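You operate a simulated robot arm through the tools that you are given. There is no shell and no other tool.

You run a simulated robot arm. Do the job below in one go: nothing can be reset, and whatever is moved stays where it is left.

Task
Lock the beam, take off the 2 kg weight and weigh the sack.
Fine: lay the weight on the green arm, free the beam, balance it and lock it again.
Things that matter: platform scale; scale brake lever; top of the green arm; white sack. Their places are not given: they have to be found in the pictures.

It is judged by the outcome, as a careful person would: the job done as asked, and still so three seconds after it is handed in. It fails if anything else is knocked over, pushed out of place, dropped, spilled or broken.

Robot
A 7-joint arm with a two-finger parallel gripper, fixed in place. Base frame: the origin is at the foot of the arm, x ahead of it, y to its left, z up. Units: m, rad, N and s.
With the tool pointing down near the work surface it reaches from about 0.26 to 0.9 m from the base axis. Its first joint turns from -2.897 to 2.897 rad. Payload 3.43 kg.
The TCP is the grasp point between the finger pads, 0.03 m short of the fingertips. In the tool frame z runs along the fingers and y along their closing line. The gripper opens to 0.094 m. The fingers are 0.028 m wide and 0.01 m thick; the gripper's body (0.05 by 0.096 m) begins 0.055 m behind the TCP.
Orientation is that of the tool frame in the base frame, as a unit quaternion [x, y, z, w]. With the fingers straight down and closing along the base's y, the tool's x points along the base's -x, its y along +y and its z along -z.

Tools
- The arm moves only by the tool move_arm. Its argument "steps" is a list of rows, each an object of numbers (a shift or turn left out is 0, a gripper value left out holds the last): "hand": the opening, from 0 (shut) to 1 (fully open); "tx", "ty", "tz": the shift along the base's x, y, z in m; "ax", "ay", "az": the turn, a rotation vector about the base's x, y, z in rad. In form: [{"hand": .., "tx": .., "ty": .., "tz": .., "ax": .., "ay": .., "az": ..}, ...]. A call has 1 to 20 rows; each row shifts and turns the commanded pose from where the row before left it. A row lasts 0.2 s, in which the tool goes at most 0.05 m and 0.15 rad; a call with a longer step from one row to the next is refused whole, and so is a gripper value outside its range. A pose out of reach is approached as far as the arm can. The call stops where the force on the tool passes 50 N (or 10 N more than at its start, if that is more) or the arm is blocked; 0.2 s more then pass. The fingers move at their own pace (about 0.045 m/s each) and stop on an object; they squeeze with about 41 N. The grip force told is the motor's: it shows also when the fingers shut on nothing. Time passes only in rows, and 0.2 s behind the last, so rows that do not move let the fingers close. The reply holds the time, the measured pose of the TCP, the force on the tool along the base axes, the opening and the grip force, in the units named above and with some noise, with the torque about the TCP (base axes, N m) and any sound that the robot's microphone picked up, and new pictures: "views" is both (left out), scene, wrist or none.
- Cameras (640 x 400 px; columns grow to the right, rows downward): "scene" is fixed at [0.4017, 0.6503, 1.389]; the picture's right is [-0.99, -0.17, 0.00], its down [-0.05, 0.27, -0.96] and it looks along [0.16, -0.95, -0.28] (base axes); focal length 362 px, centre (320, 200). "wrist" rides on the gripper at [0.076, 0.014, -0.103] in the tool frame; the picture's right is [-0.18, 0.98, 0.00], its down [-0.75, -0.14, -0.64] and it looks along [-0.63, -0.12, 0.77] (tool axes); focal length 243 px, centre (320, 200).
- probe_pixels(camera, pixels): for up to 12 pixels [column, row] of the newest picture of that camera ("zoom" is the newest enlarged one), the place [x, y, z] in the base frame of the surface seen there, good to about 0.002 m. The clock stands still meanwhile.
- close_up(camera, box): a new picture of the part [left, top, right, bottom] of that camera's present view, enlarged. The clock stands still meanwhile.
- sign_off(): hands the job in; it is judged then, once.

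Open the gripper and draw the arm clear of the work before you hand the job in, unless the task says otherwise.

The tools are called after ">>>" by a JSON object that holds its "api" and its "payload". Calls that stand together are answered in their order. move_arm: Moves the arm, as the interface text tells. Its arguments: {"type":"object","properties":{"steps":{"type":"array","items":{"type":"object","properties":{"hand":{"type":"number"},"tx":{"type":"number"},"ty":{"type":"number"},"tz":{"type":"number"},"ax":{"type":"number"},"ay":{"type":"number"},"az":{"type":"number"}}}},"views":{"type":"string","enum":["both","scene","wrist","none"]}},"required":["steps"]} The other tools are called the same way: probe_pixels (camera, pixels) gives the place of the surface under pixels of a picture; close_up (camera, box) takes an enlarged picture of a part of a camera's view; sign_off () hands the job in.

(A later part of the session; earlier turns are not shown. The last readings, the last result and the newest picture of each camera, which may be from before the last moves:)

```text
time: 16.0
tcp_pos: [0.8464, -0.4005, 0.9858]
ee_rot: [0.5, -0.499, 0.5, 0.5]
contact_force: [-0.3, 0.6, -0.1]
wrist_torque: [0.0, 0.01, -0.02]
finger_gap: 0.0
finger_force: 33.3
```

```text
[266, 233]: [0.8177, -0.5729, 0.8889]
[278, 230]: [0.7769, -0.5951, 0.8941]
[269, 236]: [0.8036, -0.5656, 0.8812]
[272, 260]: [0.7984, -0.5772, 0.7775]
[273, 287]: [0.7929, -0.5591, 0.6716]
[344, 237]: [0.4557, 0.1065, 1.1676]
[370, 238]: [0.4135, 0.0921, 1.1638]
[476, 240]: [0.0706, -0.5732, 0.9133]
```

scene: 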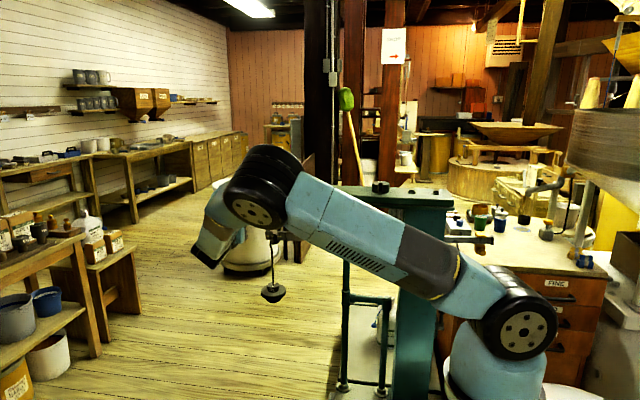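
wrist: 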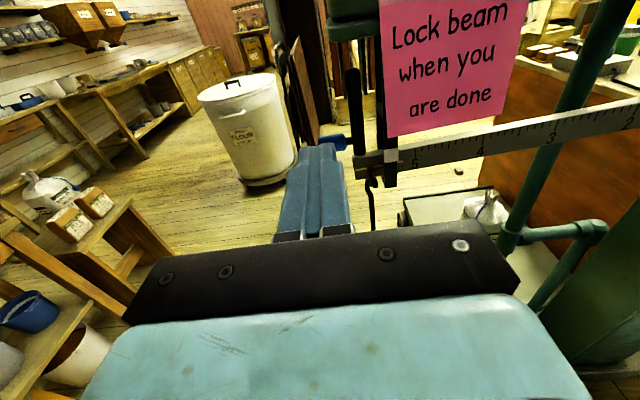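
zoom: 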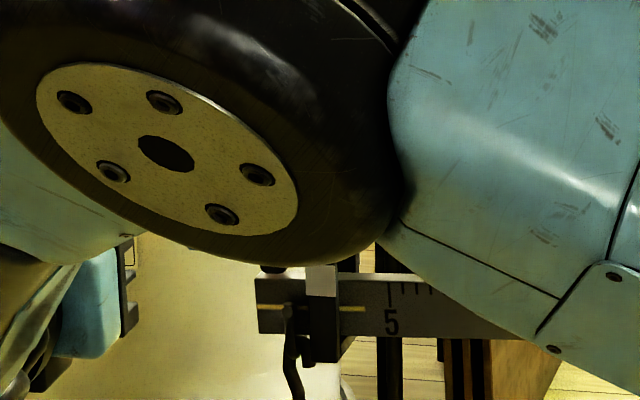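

The crank is vertical (about 90° from start). I push the handle gently a few more millimetres to feel whether this is its stop.

>>> {"api": "move_arm", "payload": {"steps": [{"tz": -0.035}, {"tz": -0.026, "ty": -0.03}, {"ty": -0.04}, {"ty": -0.04}, {"ty": -0.022}, {}], "views": "none"}}

>>> {"api": "move_arm", "payload": {"steps": [{"ty": -0.004}, {"ty": -0.004}, {"ty": -0.004}, {}], "views": "wrist"}}

>>> {"api": "close_up", "payload": {"camera": "wrist", "box": [240, 80, 420, 240]}}

```text
time: 17.4
tcp_pos: [0.8461, -0.5357, 0.9251]
ee_rot: [0.5, -0.499, 0.5, 0.5]
contact_force: [0.3, 0.8, 0.3]
wrist_torque: [0.02, 0.02, 0.01]
finger_gap: 0.0
finger_force: 33.0
```

```text
time: 18.2
tcp_pos: [0.8467, -0.5389, 0.924]
ee_rot: [0.501, -0.499, 0.5, 0.5]
contact_force: [-13.2, 20.4, 5.5]
wrist_torque: [-0.12, 0.12, -0.59]
finger_gap: 0.0002
finger_force: 33.3
stopped in row 3: the force on the tool passed its limit at 58 N (the readings are from after the stop); the commanded pose is now the measured one
```

wrist: 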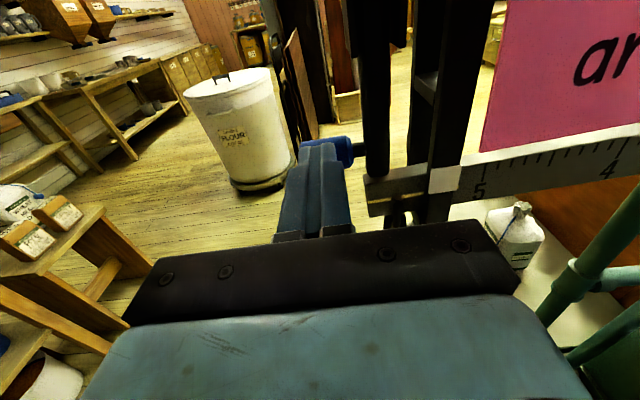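

```text
2.50 times, centred on (330, 160) of wrist
```

zoom: 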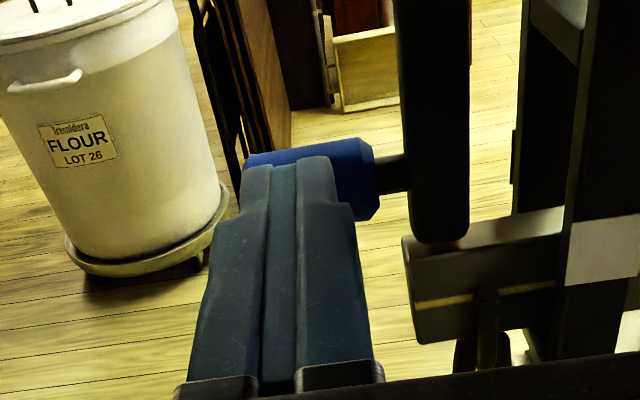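

The handle is firmly at its stop, so the beam is locked. I back off, open the hand and go down to the level of the 2 kg weight, in front of it.

>>> {"api": "move_arm", "payload": {"steps": [{"ty": 0.03}, {"ty": 0.045}, {"ty": 0.045}, {"ty": 0.03, "hand": 1}, {"tz": -0.045, "tx": -0.01}, {"tz": -0.045, "tx": -0.01}, {"tz": -0.045, "tx": -0.01}, {"tz": -0.045, "tx": -0.01}, {"tz": -0.045, "tx": -0.008}, {"tz": -0.01}, {}]}}

>>> {"api": "close_up", "payload": {"camera": "wrist", "box": [220, 80, 420, 240]}}

>>> {"api": "close_up", "payload": {"camera": "scene", "box": [240, 190, 320, 320]}}

```text
time: 20.6
tcp_pos: [0.7993, -0.3908, 0.6883]
ee_rot: [0.5, -0.5, 0.5, 0.5]
contact_force: [0.3, -0.8, -0.3]
wrist_torque: [0.02, -0.02, -0.01]
finger_gap: 0.0938
finger_force: 0.1
```

scene: 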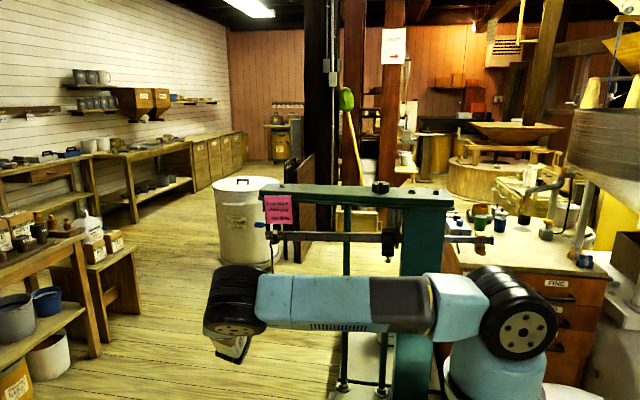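
wrist: 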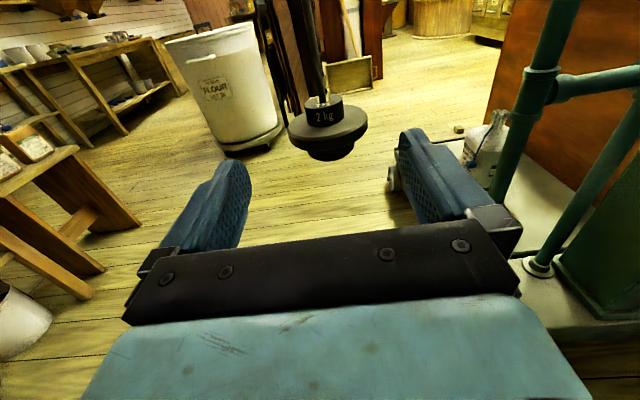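

```text
2.50 times, centred on (320, 160) of wrist
```

zoom: 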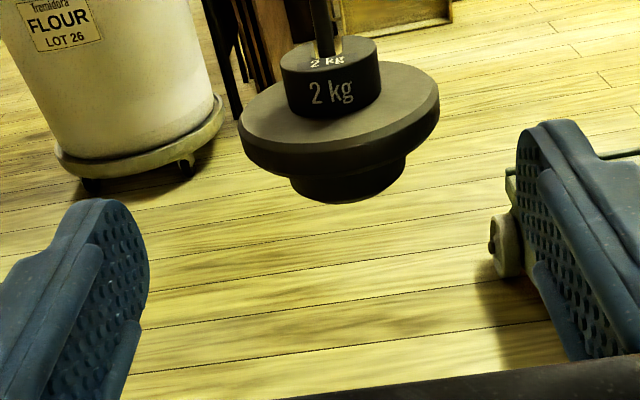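

```text
3.08 times, centred on (280, 255) of scene
```

zoom: 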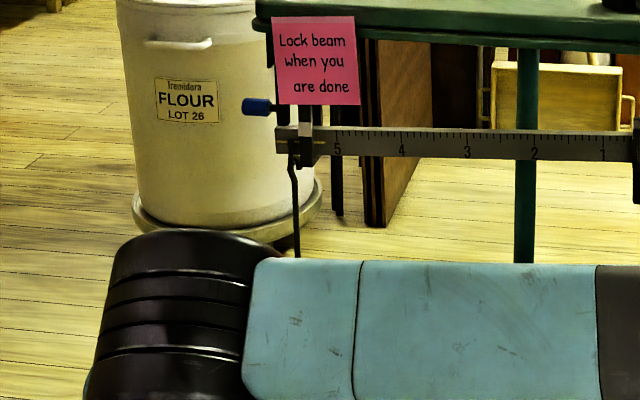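

Lever stays down; the weight is at wrist (325,115). I probe it again for exact position before grasping.

>>> {"api": "close_up", "payload": {"camera": "wrist", "box": [275, 80, 385, 170]}}

>>> {"api": "probe_pixels", "payload": {"camera": "wrist", "pixels": [[325, 119], [309, 112], [341, 110], [322, 105], [326, 126], [322, 90], [330, 140], [291, 127], [366, 118], [322, 101]]}}

```text
4.44 times, centred on (330, 125) of wrist
```

zoom: 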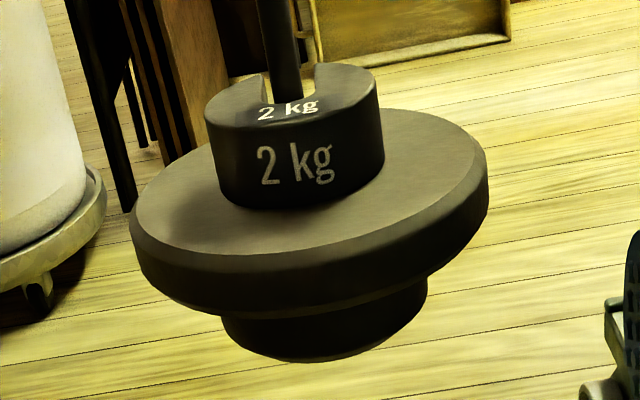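

```text
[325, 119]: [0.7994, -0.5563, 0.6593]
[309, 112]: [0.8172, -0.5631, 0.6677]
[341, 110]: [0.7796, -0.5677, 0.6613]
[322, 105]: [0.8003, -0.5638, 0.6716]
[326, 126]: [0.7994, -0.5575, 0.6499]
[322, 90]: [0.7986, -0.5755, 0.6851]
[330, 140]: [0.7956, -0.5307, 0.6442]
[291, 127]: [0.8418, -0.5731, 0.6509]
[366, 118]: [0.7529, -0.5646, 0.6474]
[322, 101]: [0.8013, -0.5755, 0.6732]
```

The slot faces -y exactly as thought, weight centre (0.799,-0.580), top 0.672, bottom 0.650. I lower to z≈0.668 and advance so the open fingers straddle it.

>>> {"api": "move_arm", "payload": {"steps": [{"tz": -0.02}, {"ty": -0.045}, {"ty": -0.045}, {"ty": -0.045}, {"ty": -0.035}, {"ty": -0.012}, {}]}}

>>> {"api": "close_up", "payload": {"camera": "wrist", "box": [220, 80, 420, 240]}}

```text
time: 22.2
tcp_pos: [0.8003, -0.5738, 0.6677]
ee_rot: [0.501, -0.499, 0.5, 0.5]
contact_force: [0.4, 0.0, -0.5]
wrist_torque: [0.0, 0.0, 0.04]
finger_gap: 0.0939
finger_force: 0.1
```

scene: 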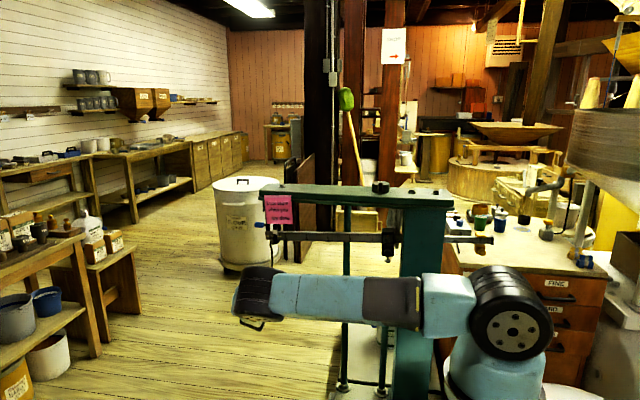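
wrist: 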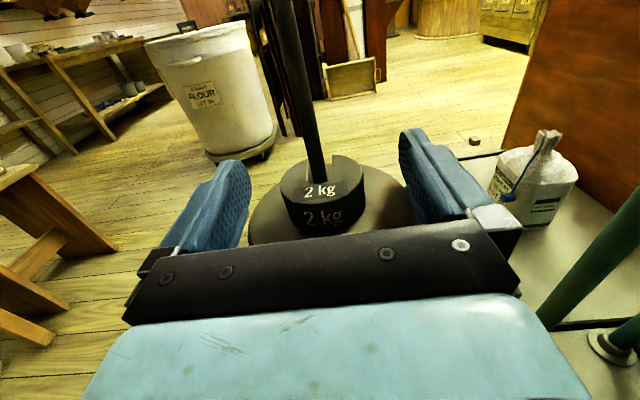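

```text
2.50 times, centred on (320, 160) of wrist
```

zoom: 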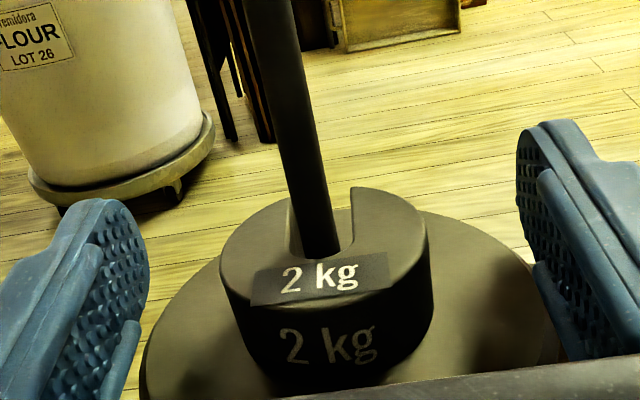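

The weight with its slot and the rod lie centred between the fingers. I close the hand.

>>> {"api": "move_arm", "payload": {"steps": [{"hand": 0}, {}, {}, {}, {}, {}]}}

>>> {"api": "close_up", "payload": {"camera": "wrist", "box": [220, 80, 420, 240]}}

```text
time: 23.6
tcp_pos: [0.7992, -0.5727, 0.6687]
ee_rot: [0.501, -0.499, 0.5, 0.5]
contact_force: [-0.2, -0.7, 0.6]
wrist_torque: [-0.07, -0.05, -0.02]
finger_gap: 0.0486
finger_force: 40.8
```

scene: 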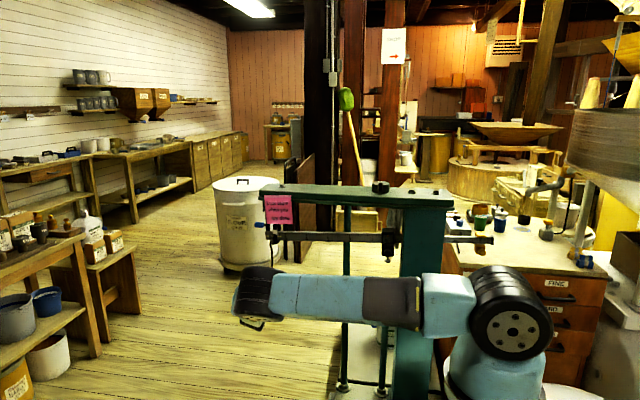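
wrist: 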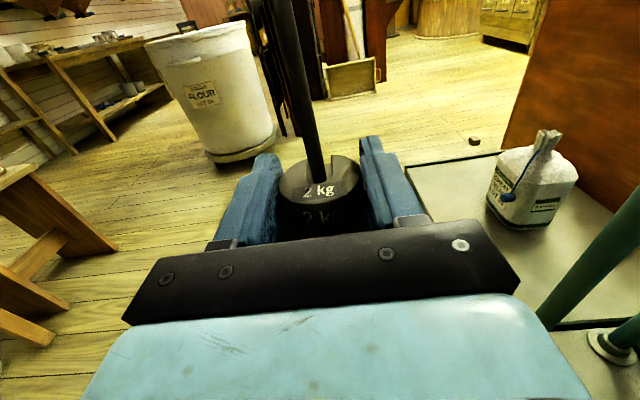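

```text
2.50 times, centred on (320, 160) of wrist
```

zoom: 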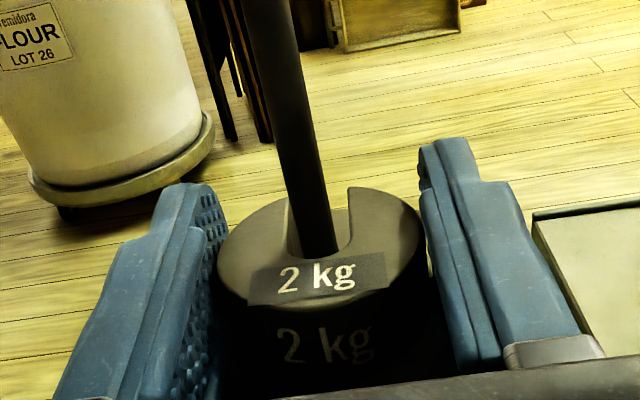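

Grip holds at 0.0486 m. I lift 5 mm and check the load before sliding it off the rod.

>>> {"api": "move_arm", "payload": {"steps": [{"tz": 0.002}, {"tz": 0.003}, {}], "views": "wrist"}}

>>> {"api": "close_up", "payload": {"camera": "wrist", "box": [220, 80, 420, 240]}}

```text
time: 24.4
tcp_pos: [0.7998, -0.5735, 0.6734]
ee_rot: [0.501, -0.5, 0.5, 0.5]
contact_force: [-0.3, 0.1, -2.1]
wrist_torque: [0.0, -0.02, 0.01]
finger_gap: 0.0483
finger_force: 41.2
```

wrist: 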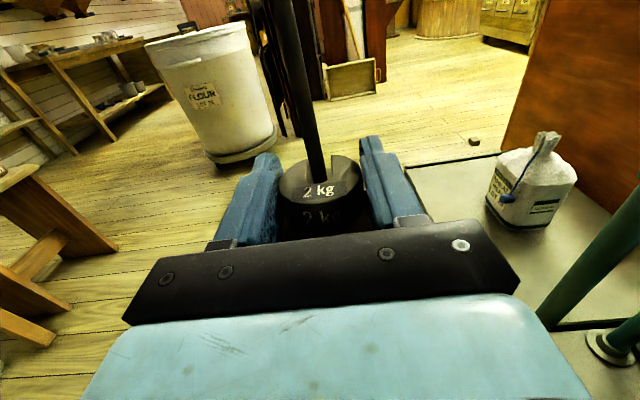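

```text
2.50 times, centred on (320, 160) of wrist
```

zoom: 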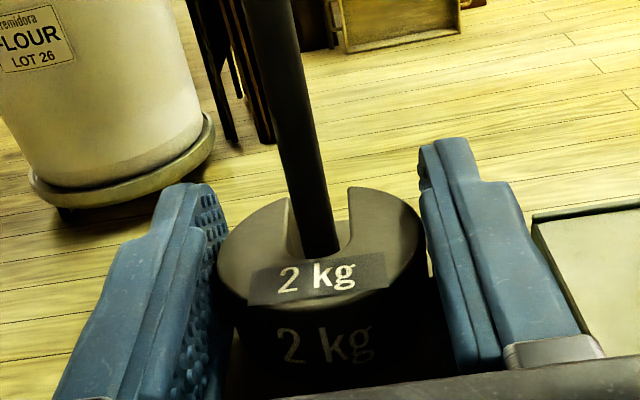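

The tool carries about 2 N (a ratio weight), so it's lifted off the dish. I slide it out toward +y off the rod.

>>> {"api": "move_arm", "payload": {"steps": [{"ty": 0.008}, {"ty": 0.012}, {"ty": 0.015}, {"ty": 0.02}, {"ty": 0.03}, {"ty": 0.04}, {"ty": 0.03}, {}]}}

>>> {"api": "close_up", "payload": {"camera": "wrist", "box": [220, 40, 420, 240]}}

```text
time: 26.2
tcp_pos: [0.8, -0.4173, 0.6727]
ee_rot: [0.5, -0.5, 0.5, 0.5]
contact_force: [0.3, 0.6, -2.1]
wrist_torque: [0.0, 0.01, 0.02]
finger_gap: 0.0483
finger_force: 41.4
```

scene: 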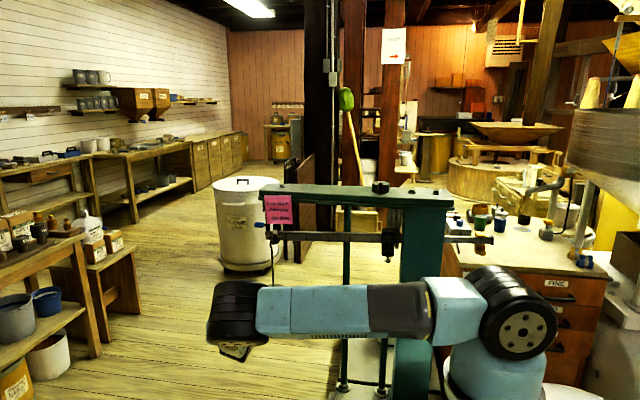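
wrist: 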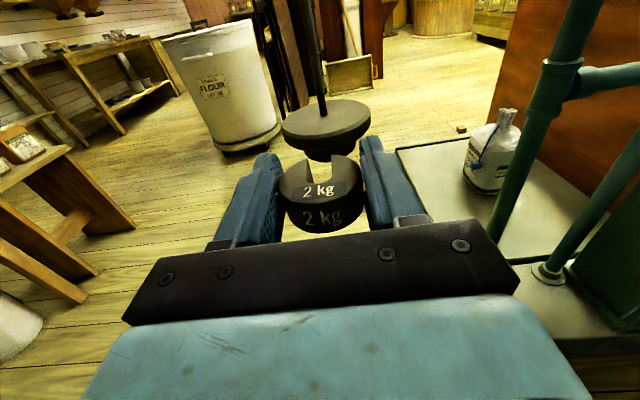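

```text
2.00 times, centred on (320, 140) of wrist
```

zoom: 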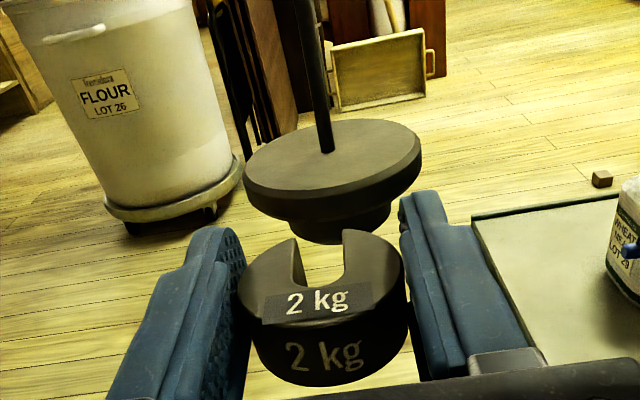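

The weight is free of the hanger. I raise it in front of the scale and carry it toward x≈0.56 above arm height.

>>> {"api": "move_arm", "payload": {"steps": [{"tz": 0.045, "ty": 0.01}, {"tz": 0.045, "ty": 0.01}, {"tz": 0.045}, {"tz": 0.045}, {"tz": 0.035, "tx": -0.03}, {"tz": 0.035, "tx": -0.03}, {"tz": 0.035, "tx": -0.03}, {"tz": 0.035, "tx": -0.03}, {"tz": 0.035, "tx": -0.03}, {"tz": 0.035, "tx": -0.03}, {"tz": 0.035, "tx": -0.03}, {"tz": 0.03, "tx": -0.03}, {}]}}

>>> {"api": "close_up", "payload": {"camera": "wrist", "box": [220, 40, 420, 240]}}

```text
time: 29.0
tcp_pos: [0.5603, -0.3971, 1.129]
ee_rot: [0.502, -0.498, 0.5, 0.5]
contact_force: [0.5, -0.3, -2.2]
wrist_torque: [0.03, -0.01, -0.02]
finger_gap: 0.048
finger_force: 40.8
```

scene: 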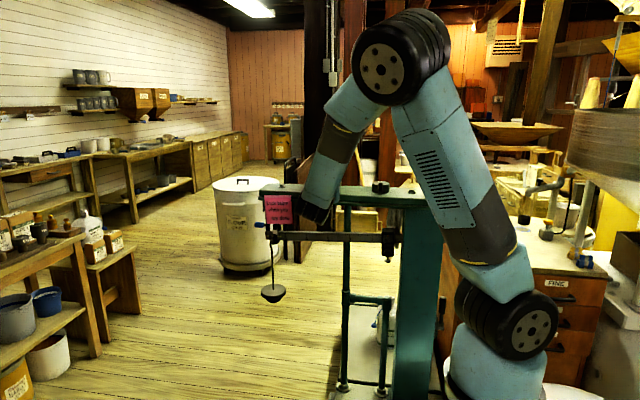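
wrist: 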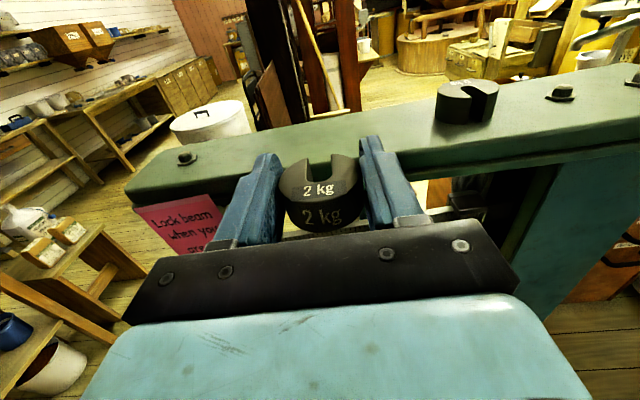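

```text
2.00 times, centred on (320, 140) of wrist
```

zoom: 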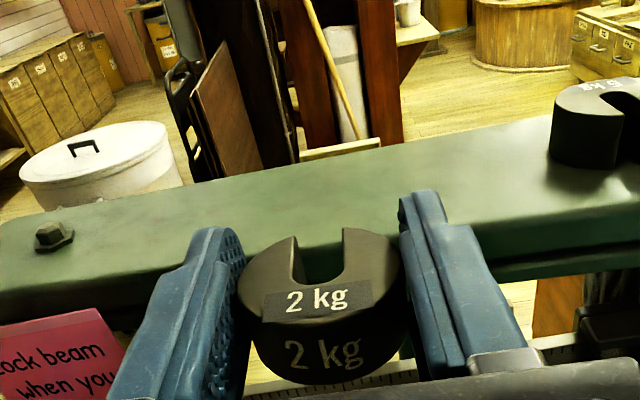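

The 2 kg weight hangs level between the fingers with a clear spot ahead on the arm. I move it over the arm and lower it to just above the surface.

>>> {"api": "move_arm", "payload": {"steps": [{"ty": -0.045}, {"ty": -0.045}, {"ty": -0.045}, {"ty": -0.028}, {"tz": -0.02}, {"tz": -0.015}, {}]}}

>>> {"api": "close_up", "payload": {"camera": "wrist", "box": [220, 40, 420, 240]}}

>>> {"api": "close_up", "payload": {"camera": "scene", "box": [280, 160, 400, 235]}}

```text
time: 30.6
tcp_pos: [0.5595, -0.5618, 1.0928]
ee_rot: [0.501, -0.499, 0.5, 0.499]
contact_force: [0.4, 0.6, -1.3]
wrist_torque: [0.0, -0.05, 0.03]
finger_gap: 0.0483
finger_force: 41.4
```

scene: 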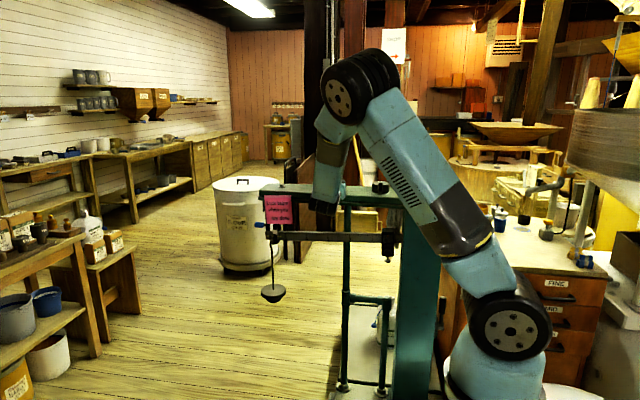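
wrist: 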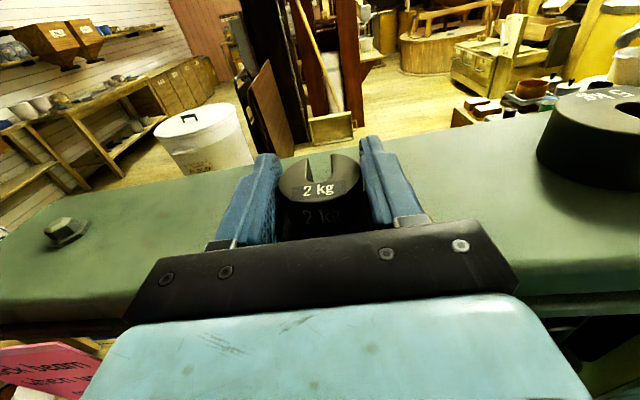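

```text
2.00 times, centred on (320, 140) of wrist
```

zoom: 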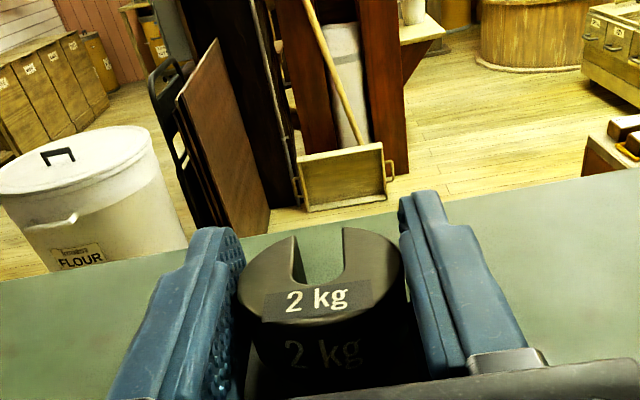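

```text
5.33 times, centred on (340, 198) of scene
```

zoom: 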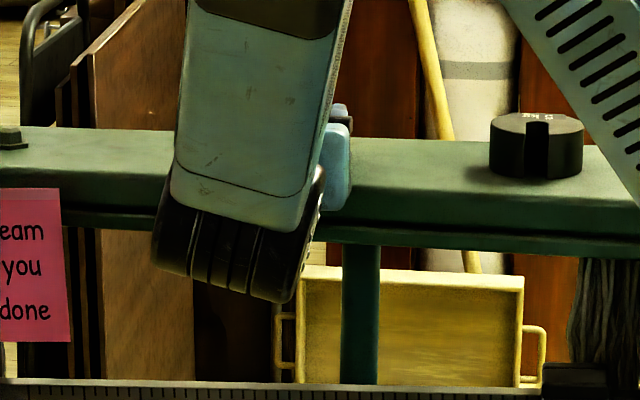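

The weight is a few mm over the arm. I lower in small steps until it is carried by the arm.

>>> {"api": "move_arm", "payload": {"steps": [{"tz": -0.002}, {"tz": -0.0015}, {}], "views": "none"}}

```text
time: 31.4
tcp_pos: [0.5597, -0.5618, 1.0899]
ee_rot: [0.501, -0.499, 0.5, 0.5]
contact_force: [-0.2, 0.6, -2.4]
wrist_torque: [-0.01, 0.03, -0.02]
finger_gap: 0.0482
finger_force: 41.2
```

Still carrying about 2 N; I lower further by 1 mm rows.

>>> {"api": "move_arm", "payload": {"steps": [{"tz": -0.001}, {"tz": -0.001}, {}], "views": "none"}}

```text
time: 32.2
tcp_pos: [0.5591, -0.5619, 1.0887]
ee_rot: [0.501, -0.499, 0.5, 0.5]
contact_force: [-1.3, 0.1, 2.3]
wrist_torque: [0.0, 0.1, 0.04]
finger_gap: 0.0483
finger_force: 40.8
```

The force changed from -2.4 to +2.3 N, so it rests on the arm. I open the hand and draw back toward +y.

>>> {"api": "move_arm", "payload": {"steps": [{"hand": 1}, {}, {}, {}, {}, {"ty": 0.02, "tz": 0.001}, {"ty": 0.03}, {"ty": 0.04}, {"ty": 0.04}, {}]}}

>>> {"api": "close_up", "payload": {"camera": "scene", "box": [280, 160, 400, 235]}}

```text
time: 34.4
tcp_pos: [0.5585, -0.4294, 1.0888]
ee_rot: [0.502, -0.499, 0.5, 0.499]
contact_force: [-0.3, -0.1, -0.1]
wrist_torque: [0.0, -0.01, 0.01]
finger_gap: 0.0941
finger_force: 0.0
```

scene: 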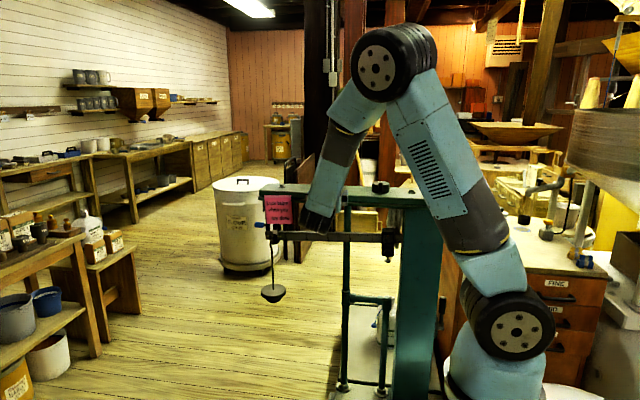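
wrist: 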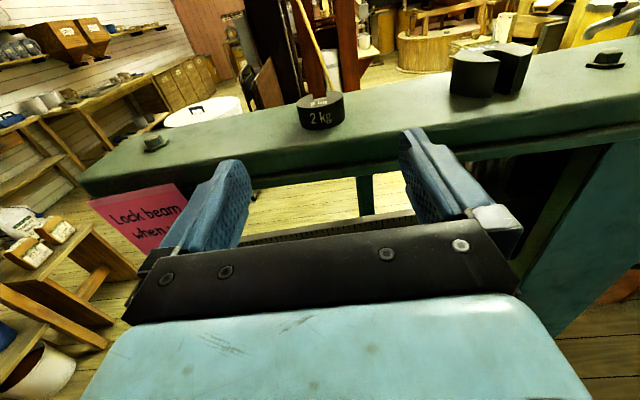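

```text
5.33 times, centred on (340, 198) of scene
```

zoom: 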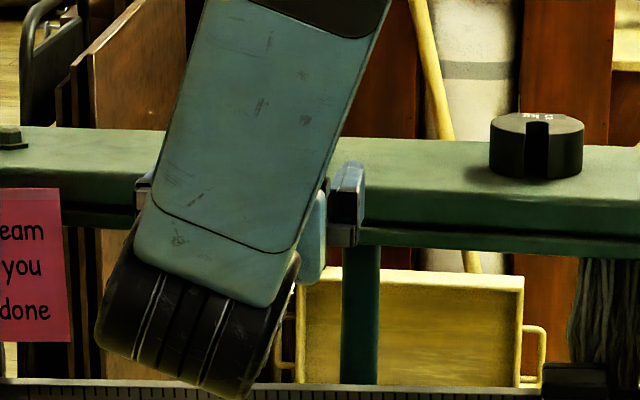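

The 2 kg weight stands alone on the green arm. Next I look at the main poise from close by, with the beam still locked.

>>> {"api": "move_arm", "payload": {"steps": [{"ty": 0.04}, {"ty": 0.03, "tz": -0.02}, {"tx": -0.035, "tz": -0.02}, {"tx": -0.035, "tz": -0.02}, {"tx": -0.035, "tz": -0.02}, {"tx": -0.035, "tz": -0.02}, {"tx": -0.02, "tz": -0.01}, {}]}}

>>> {"api": "close_up", "payload": {"camera": "wrist", "box": [220, 60, 420, 240]}}

>>> {"api": "close_up", "payload": {"camera": "scene", "box": [280, 160, 400, 235]}}

```text
time: 36.2
tcp_pos: [0.4602, -0.396, 0.979]
ee_rot: [0.501, -0.5, 0.5, 0.5]
contact_force: [0.4, 0.8, 0.1]
wrist_torque: [0.0, -0.01, -0.02]
finger_gap: 0.0937
finger_force: 0.0
out of reach, approached as far as the arm can: row 5, 6, 7
```

scene: 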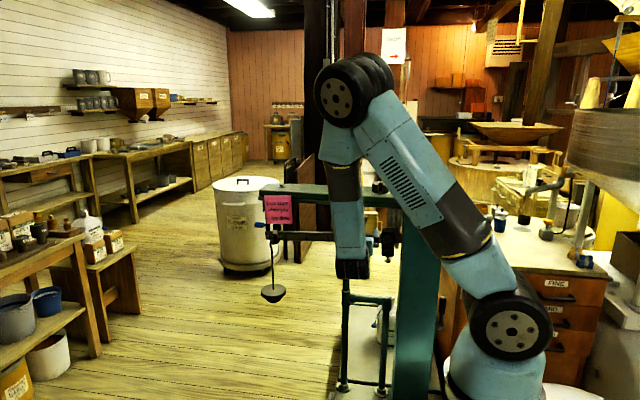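
wrist: 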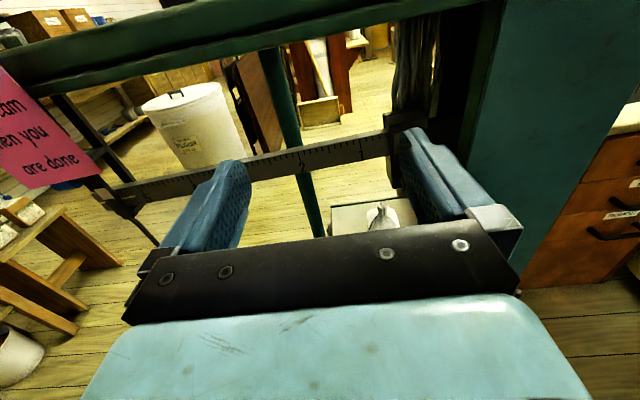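

```text
2.22 times, centred on (320, 150) of wrist
```

zoom: 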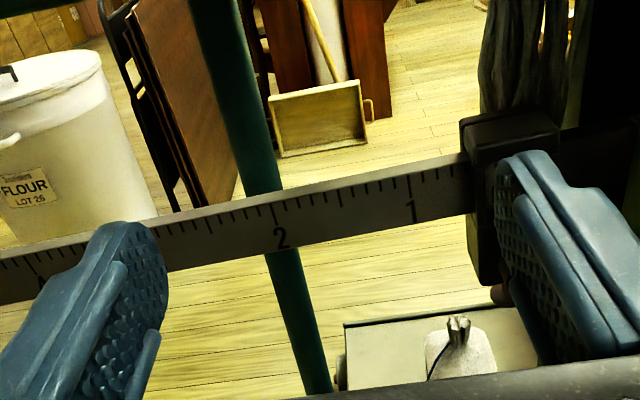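

```text
5.33 times, centred on (340, 198) of scene
```

zoom: 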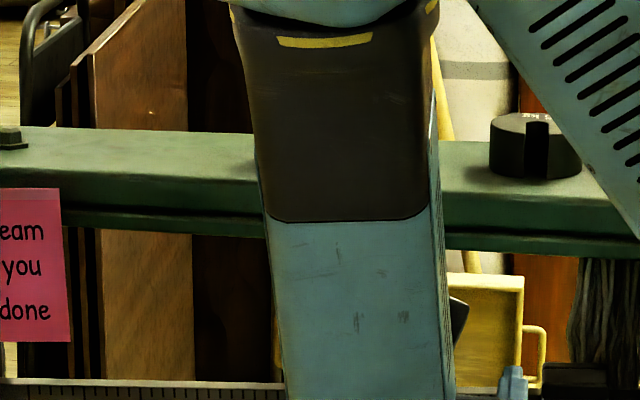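

The arm reached its fold limit at about (0.46,-0.40); a tool pitched upward keeps the wrist lower and further away. I pitch up and check where the pose goes.

>>> {"api": "move_arm", "payload": {"steps": [{"ty": -0.02, "tz": -0.02, "ax": -0.13}, {"ty": -0.01, "tz": -0.03, "ax": -0.13}, {"tz": -0.03, "ax": -0.13}, {"tz": -0.03, "ax": -0.13}, {}]}}

>>> {"api": "close_up", "payload": {"camera": "wrist", "box": [220, 60, 420, 240]}}

```text
time: 37.4
tcp_pos: [0.4607, -0.4267, 0.8686]
ee_rot: [0.356, -0.354, 0.612, 0.612]
contact_force: [0.2, 0.3, -0.3]
wrist_torque: [0.0, 0.01, 0.02]
finger_gap: 0.0942
finger_force: 0.1
```

scene: 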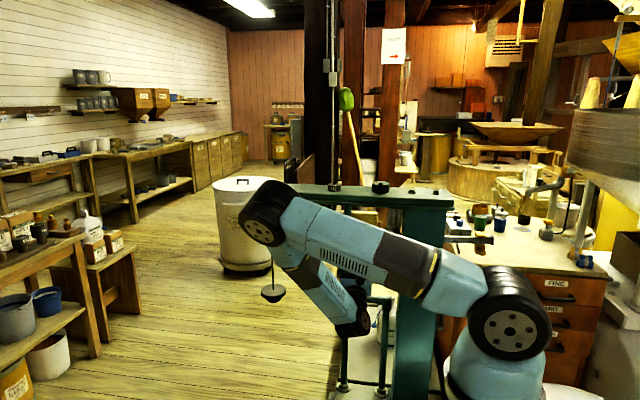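
wrist: 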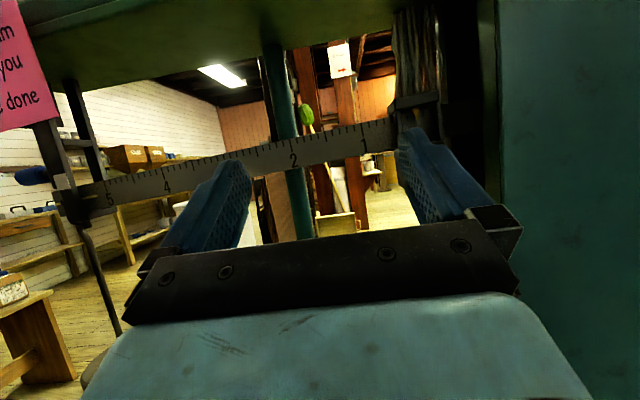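

```text
2.22 times, centred on (320, 150) of wrist
```

zoom: 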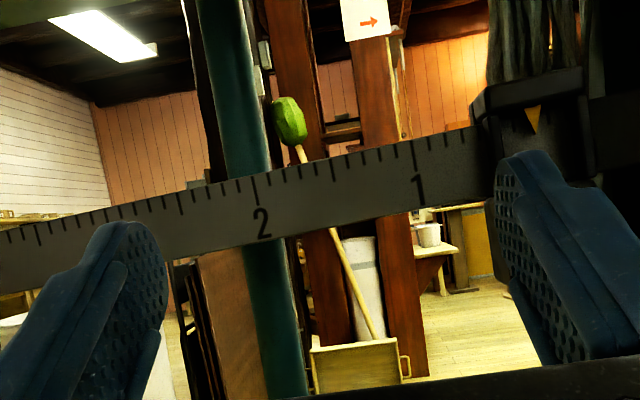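

That works. I shift to x≈0.37 to see the main poise in the middle between the fingers.

>>> {"api": "move_arm", "payload": {"steps": [{"tx": -0.03, "tz": -0.005}, {"tx": -0.03, "tz": -0.005}, {"tx": -0.032}, {}]}}

>>> {"api": "close_up", "payload": {"camera": "wrist", "box": [240, 60, 400, 230]}}

```text
time: 38.4
tcp_pos: [0.3684, -0.4253, 0.8574]
ee_rot: [0.355, -0.354, 0.611, 0.612]
contact_force: [0.3, 0.1, -0.3]
wrist_torque: [-0.01, -0.01, -0.01]
finger_gap: 0.094
finger_force: 0.0
```

scene: 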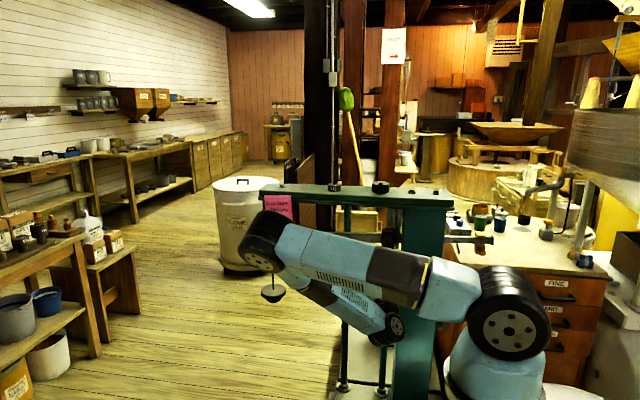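
wrist: 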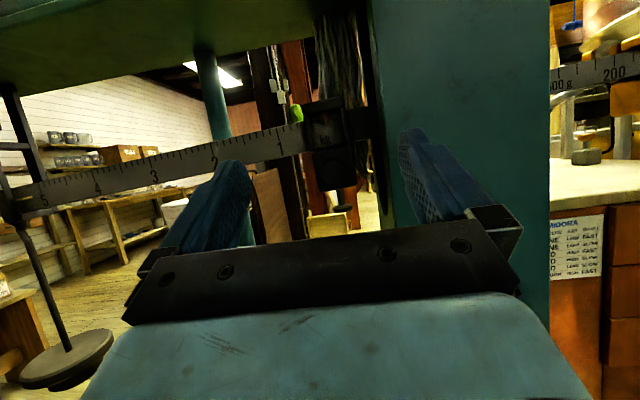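

```text
2.35 times, centred on (320, 145) of wrist
```

zoom: 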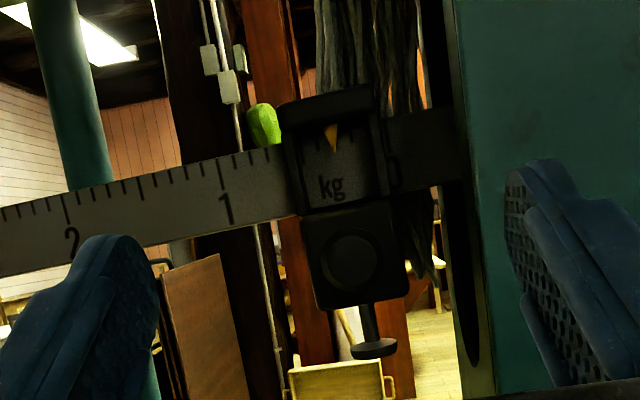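

Main poise in view: index at (332,150) between "1" and "0", front knob and screw below. I probe its edges and the column edge.

>>> {"api": "probe_pixels", "payload": {"camera": "zoom", "pixels": [[312, 240], [400, 240], [350, 300], [348, 262], [372, 347], [475, 200], [455, 200], [330, 103], [375, 160], [292, 160], [222, 165], [65, 210]]}}

>>> {"api": "close_up", "payload": {"camera": "wrist", "box": [540, 40, 640, 140]}}

>>> {"api": "probe_pixels", "payload": {"camera": "wrist", "pixels": [[560, 72], [620, 66], [630, 100], [630, 50], [600, 150]]}}

>>> {"api": "close_up", "payload": {"camera": "scene", "box": [440, 210, 510, 270]}}

```text
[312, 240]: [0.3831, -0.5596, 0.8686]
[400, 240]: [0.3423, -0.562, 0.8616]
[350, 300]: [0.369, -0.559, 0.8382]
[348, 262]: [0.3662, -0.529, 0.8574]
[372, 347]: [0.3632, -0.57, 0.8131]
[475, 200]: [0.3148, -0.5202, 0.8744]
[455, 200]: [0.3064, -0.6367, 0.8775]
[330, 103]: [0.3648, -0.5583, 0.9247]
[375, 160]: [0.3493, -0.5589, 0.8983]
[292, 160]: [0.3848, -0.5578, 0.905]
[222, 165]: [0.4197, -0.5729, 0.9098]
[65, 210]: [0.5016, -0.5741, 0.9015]
```

```text
4.00 times, centred on (590, 90) of wrist
```

zoom: 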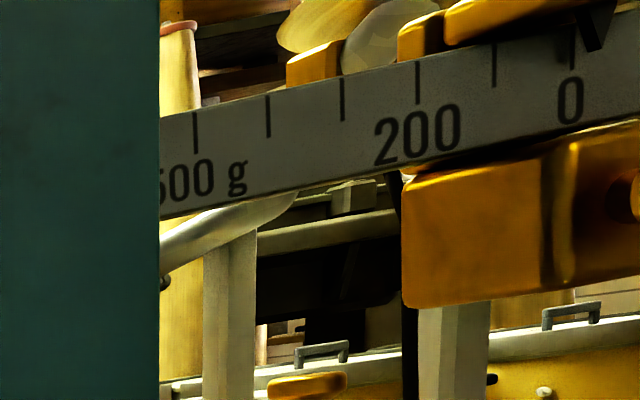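

```text
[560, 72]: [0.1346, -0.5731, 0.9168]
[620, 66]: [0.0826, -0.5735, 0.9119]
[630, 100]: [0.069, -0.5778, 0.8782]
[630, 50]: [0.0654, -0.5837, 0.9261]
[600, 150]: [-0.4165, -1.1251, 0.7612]
```

```text
6.67 times, centred on (475, 240) of scene
```

zoom: 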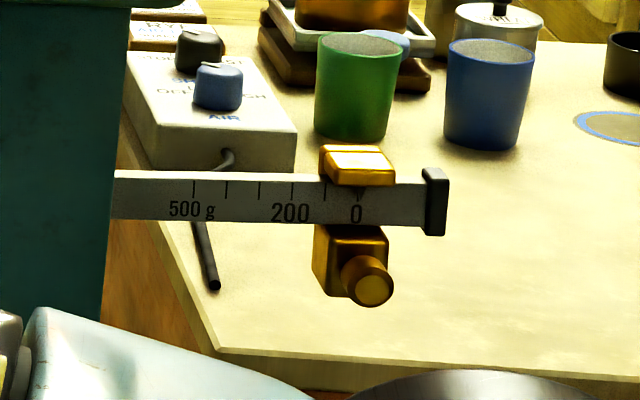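

Main scale: 1 kg mark at x≈0.420, 2 kg at 0.502 (≈0.082 m/kg), index at x≈0.366 (≈0.33 kg); the brass fine poise stands at 0. Now I go back to the lever with the fingers turned to close vertically, to pull it back up and free the beam.

>>> {"api": "move_arm", "payload": {"steps": [{"tx": 0.045, "ty": 0.01}, {"tx": 0.045, "tz": 0.007}, {"tx": 0.045, "tz": 0.007}, {"tx": 0.045, "tz": 0.007, "ax": 0.13}, {"tx": 0.045, "tz": 0.007, "ax": 0.13}, {"tx": 0.045, "tz": 0.007, "ax": 0.13}, {"tx": 0.045, "tz": 0.007, "ax": 0.13}, {"tx": 0.045, "tz": 0.007}, {"tx": 0.045, "tz": 0.007}, {"tx": 0.045, "tz": 0.007}, {"tx": 0.028, "tz": 0.005}, {}], "views": "scene"}}

>>> {"api": "move_arm", "payload": {"steps": [{"ay": 0.1428}, {"ay": 0.1428}, {"ay": 0.1428}, {"ay": 0.1428}, {"ay": 0.1428}, {"ay": 0.1428}, {"ay": 0.1428}, {"ay": 0.1428}, {"ay": 0.1428}, {"ay": 0.1428}, {"ay": 0.1428}, {}]}}

>>> {"api": "close_up", "payload": {"camera": "wrist", "box": [220, 60, 420, 240]}}

```text
time: 41.0
tcp_pos: [0.8449, -0.4147, 0.9254]
ee_rot: [0.501, -0.499, 0.5, 0.5]
contact_force: [0.5, 0.6, -0.3]
wrist_torque: [-0.02, 0.0, 0.02]
finger_gap: 0.0939
finger_force: 0.0
```

scene: 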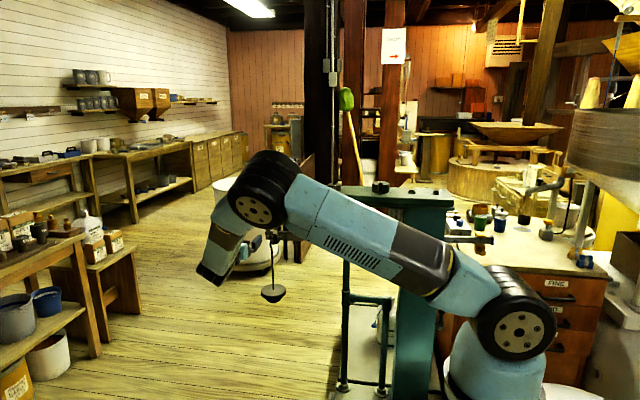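

```text
time: 43.6
tcp_pos: [0.8466, -0.4149, 0.9258]
ee_rot: [0.708, 0.001, -0.001, 0.707]
contact_force: [-0.7, 0.1, 0.0]
wrist_torque: [-0.02, 0.06, -0.03]
finger_gap: 0.0938
finger_force: 0.1
```

scene: 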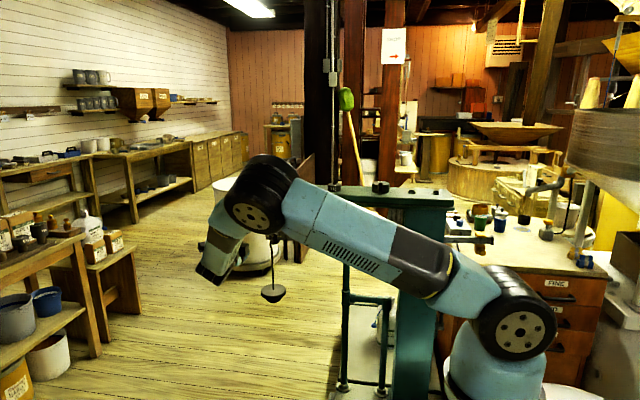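
wrist: 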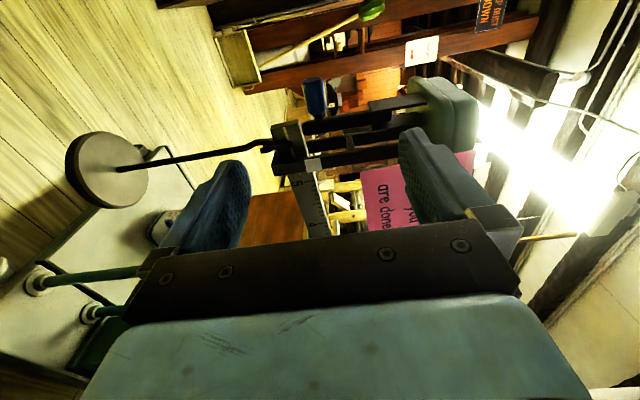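

```text
2.22 times, centred on (320, 150) of wrist
```

zoom: 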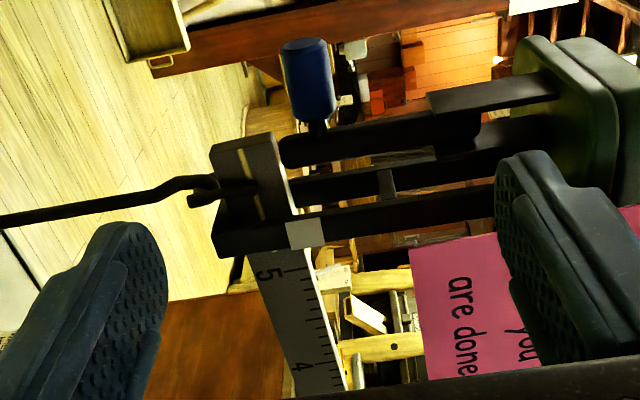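

The view is now turned (image right = up): handle at zoom (307,80), crank lying vertical against the beam end. I probe the handle for its centre.

>>> {"api": "probe_pixels", "payload": {"camera": "zoom", "pixels": [[306, 60], [290, 80], [326, 85], [308, 110], [320, 130], [283, 150], [380, 135], [460, 130], [480, 100], [265, 140], [387, 185]]}}

```text
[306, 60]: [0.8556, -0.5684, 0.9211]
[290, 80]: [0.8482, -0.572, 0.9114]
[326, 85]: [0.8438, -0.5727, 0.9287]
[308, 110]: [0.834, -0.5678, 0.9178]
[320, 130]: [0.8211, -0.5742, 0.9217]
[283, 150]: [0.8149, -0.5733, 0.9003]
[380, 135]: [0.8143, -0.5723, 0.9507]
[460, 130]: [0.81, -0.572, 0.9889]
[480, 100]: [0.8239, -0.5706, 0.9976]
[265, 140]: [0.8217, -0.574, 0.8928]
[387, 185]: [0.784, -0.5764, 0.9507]
```

Handle centre is about (0.845,-0.579,0.920). I advance with the fingers open above and below it, then close.

>>> {"api": "move_arm", "payload": {"steps": [{"tz": -0.005}, {"ty": -0.045}, {"ty": -0.045}, {"ty": -0.04}, {"ty": -0.026}, {}, {"hand": 0}, {}, {}, {}, {}, {}]}}

>>> {"api": "close_up", "payload": {"camera": "wrist", "box": [220, 60, 420, 240]}}

```text
time: 46.2
tcp_pos: [0.8469, -0.5707, 0.9193]
ee_rot: [0.708, 0.001, 0.0, 0.706]
contact_force: [-5.4, 13.6, -5.6]
wrist_torque: [0.04, -0.35, -0.03]
finger_gap: 0.0219
finger_force: 44.5
```

scene: 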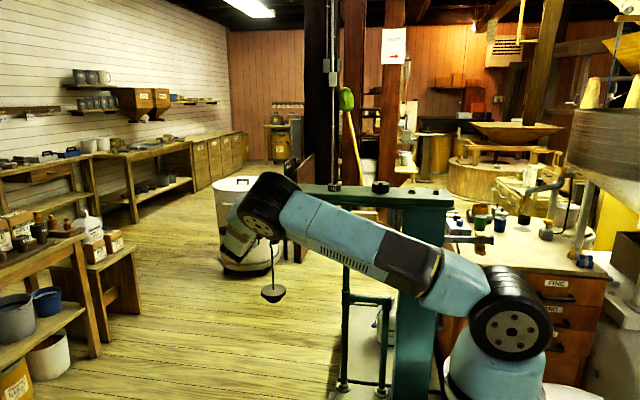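
wrist: 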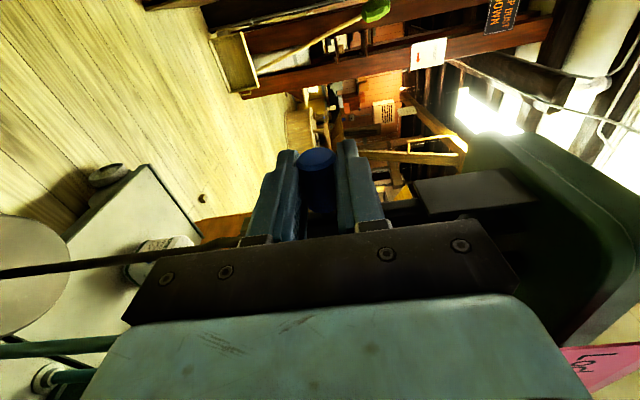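

```text
2.22 times, centred on (320, 150) of wrist
```

zoom: 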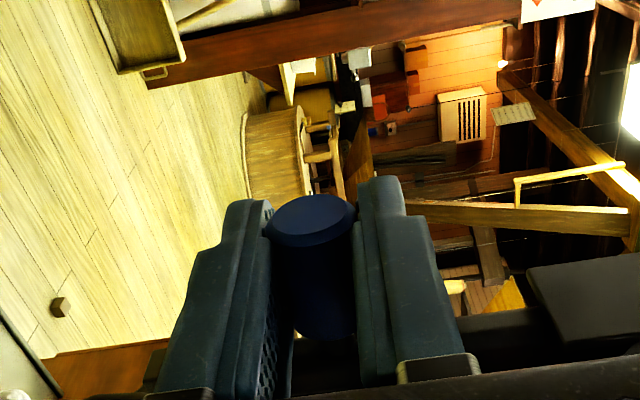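

The handle is pinched (gap 0.0219). I draw it along its arc (pivot ≈ y -0.580, z 0.993, radius 0.072), first 40°.

>>> {"api": "move_arm", "payload": {"steps": [{"ty": 0.0125, "tz": 0.0011}, {"ty": 0.0121, "tz": 0.0032}, {"ty": 0.0114, "tz": 0.0053}, {"ty": 0.0103, "tz": 0.0072}, {}]}}

>>> {"api": "close_up", "payload": {"camera": "wrist", "box": [220, 60, 420, 240]}}

```text
time: 47.4
tcp_pos: [0.8462, -0.5252, 0.9349]
ee_rot: [0.709, 0.001, -0.002, 0.706]
contact_force: [-11.8, 25.4, -34.0]
wrist_torque: [0.53, -0.44, -0.01]
finger_gap: 0.0217
finger_force: 45.6
```

scene: 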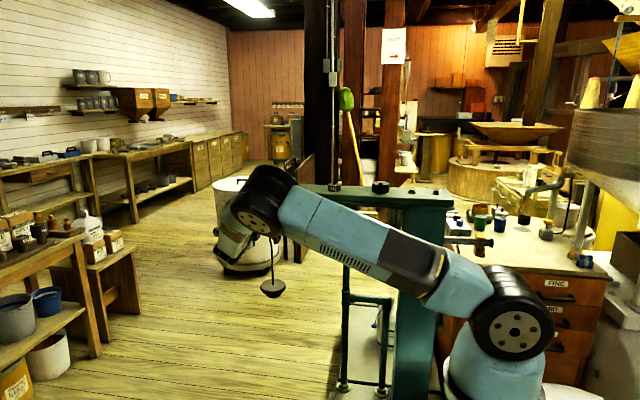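
wrist: 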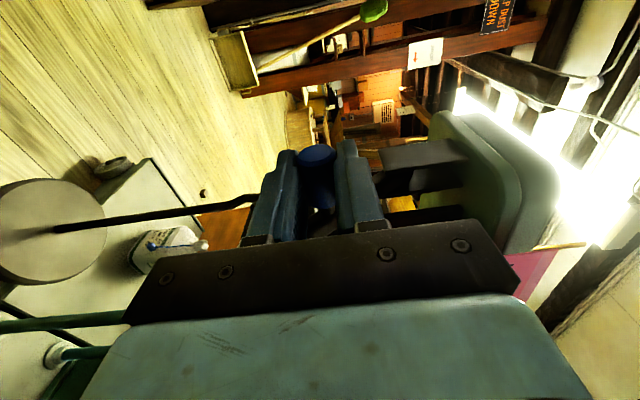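

```text
2.22 times, centred on (320, 150) of wrist
```

zoom: 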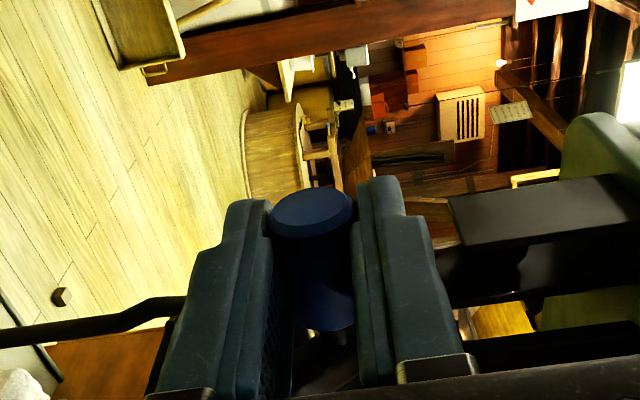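

Radial force grows (44 N) since the arc estimate is slightly off, so rather than pinching I loosen the fingers to a cage around the handle and lift it with the lower finger.

>>> {"api": "move_arm", "payload": {"steps": [{"hand": 0.38}, {}, {"tz": 0.004}, {"tz": 0.008, "ty": 0.003}, {"tz": 0.008, "ty": 0.003}, {"tz": 0.008, "ty": 0.003}, {}]}}

>>> {"api": "close_up", "payload": {"camera": "wrist", "box": [220, 60, 420, 240]}}

```text
time: 49.0
tcp_pos: [0.8489, -0.5153, 0.9643]
ee_rot: [0.709, 0.001, -0.001, 0.705]
contact_force: [-7.7, 35.1, -29.1]
wrist_torque: [0.96, 0.06, -0.06]
finger_gap: 0.0525
finger_force: 14.9
```

scene: 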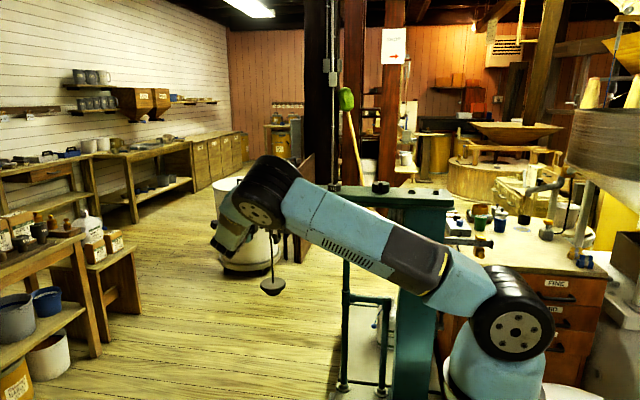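
wrist: 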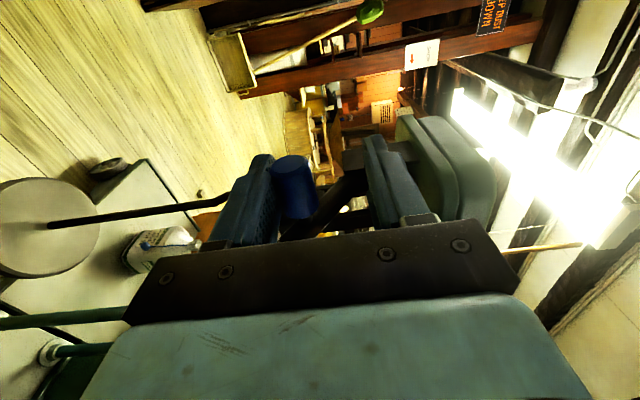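

```text
2.22 times, centred on (320, 150) of wrist
```

zoom: 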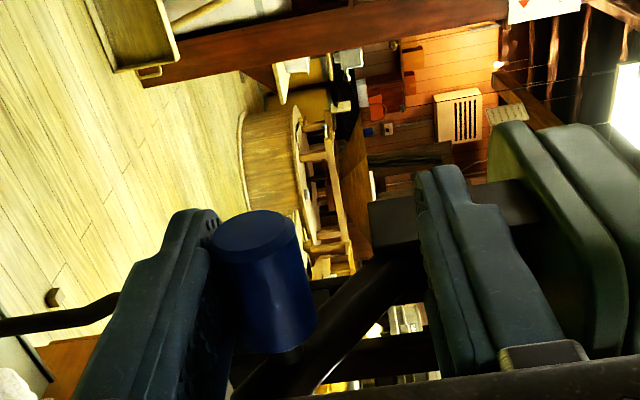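

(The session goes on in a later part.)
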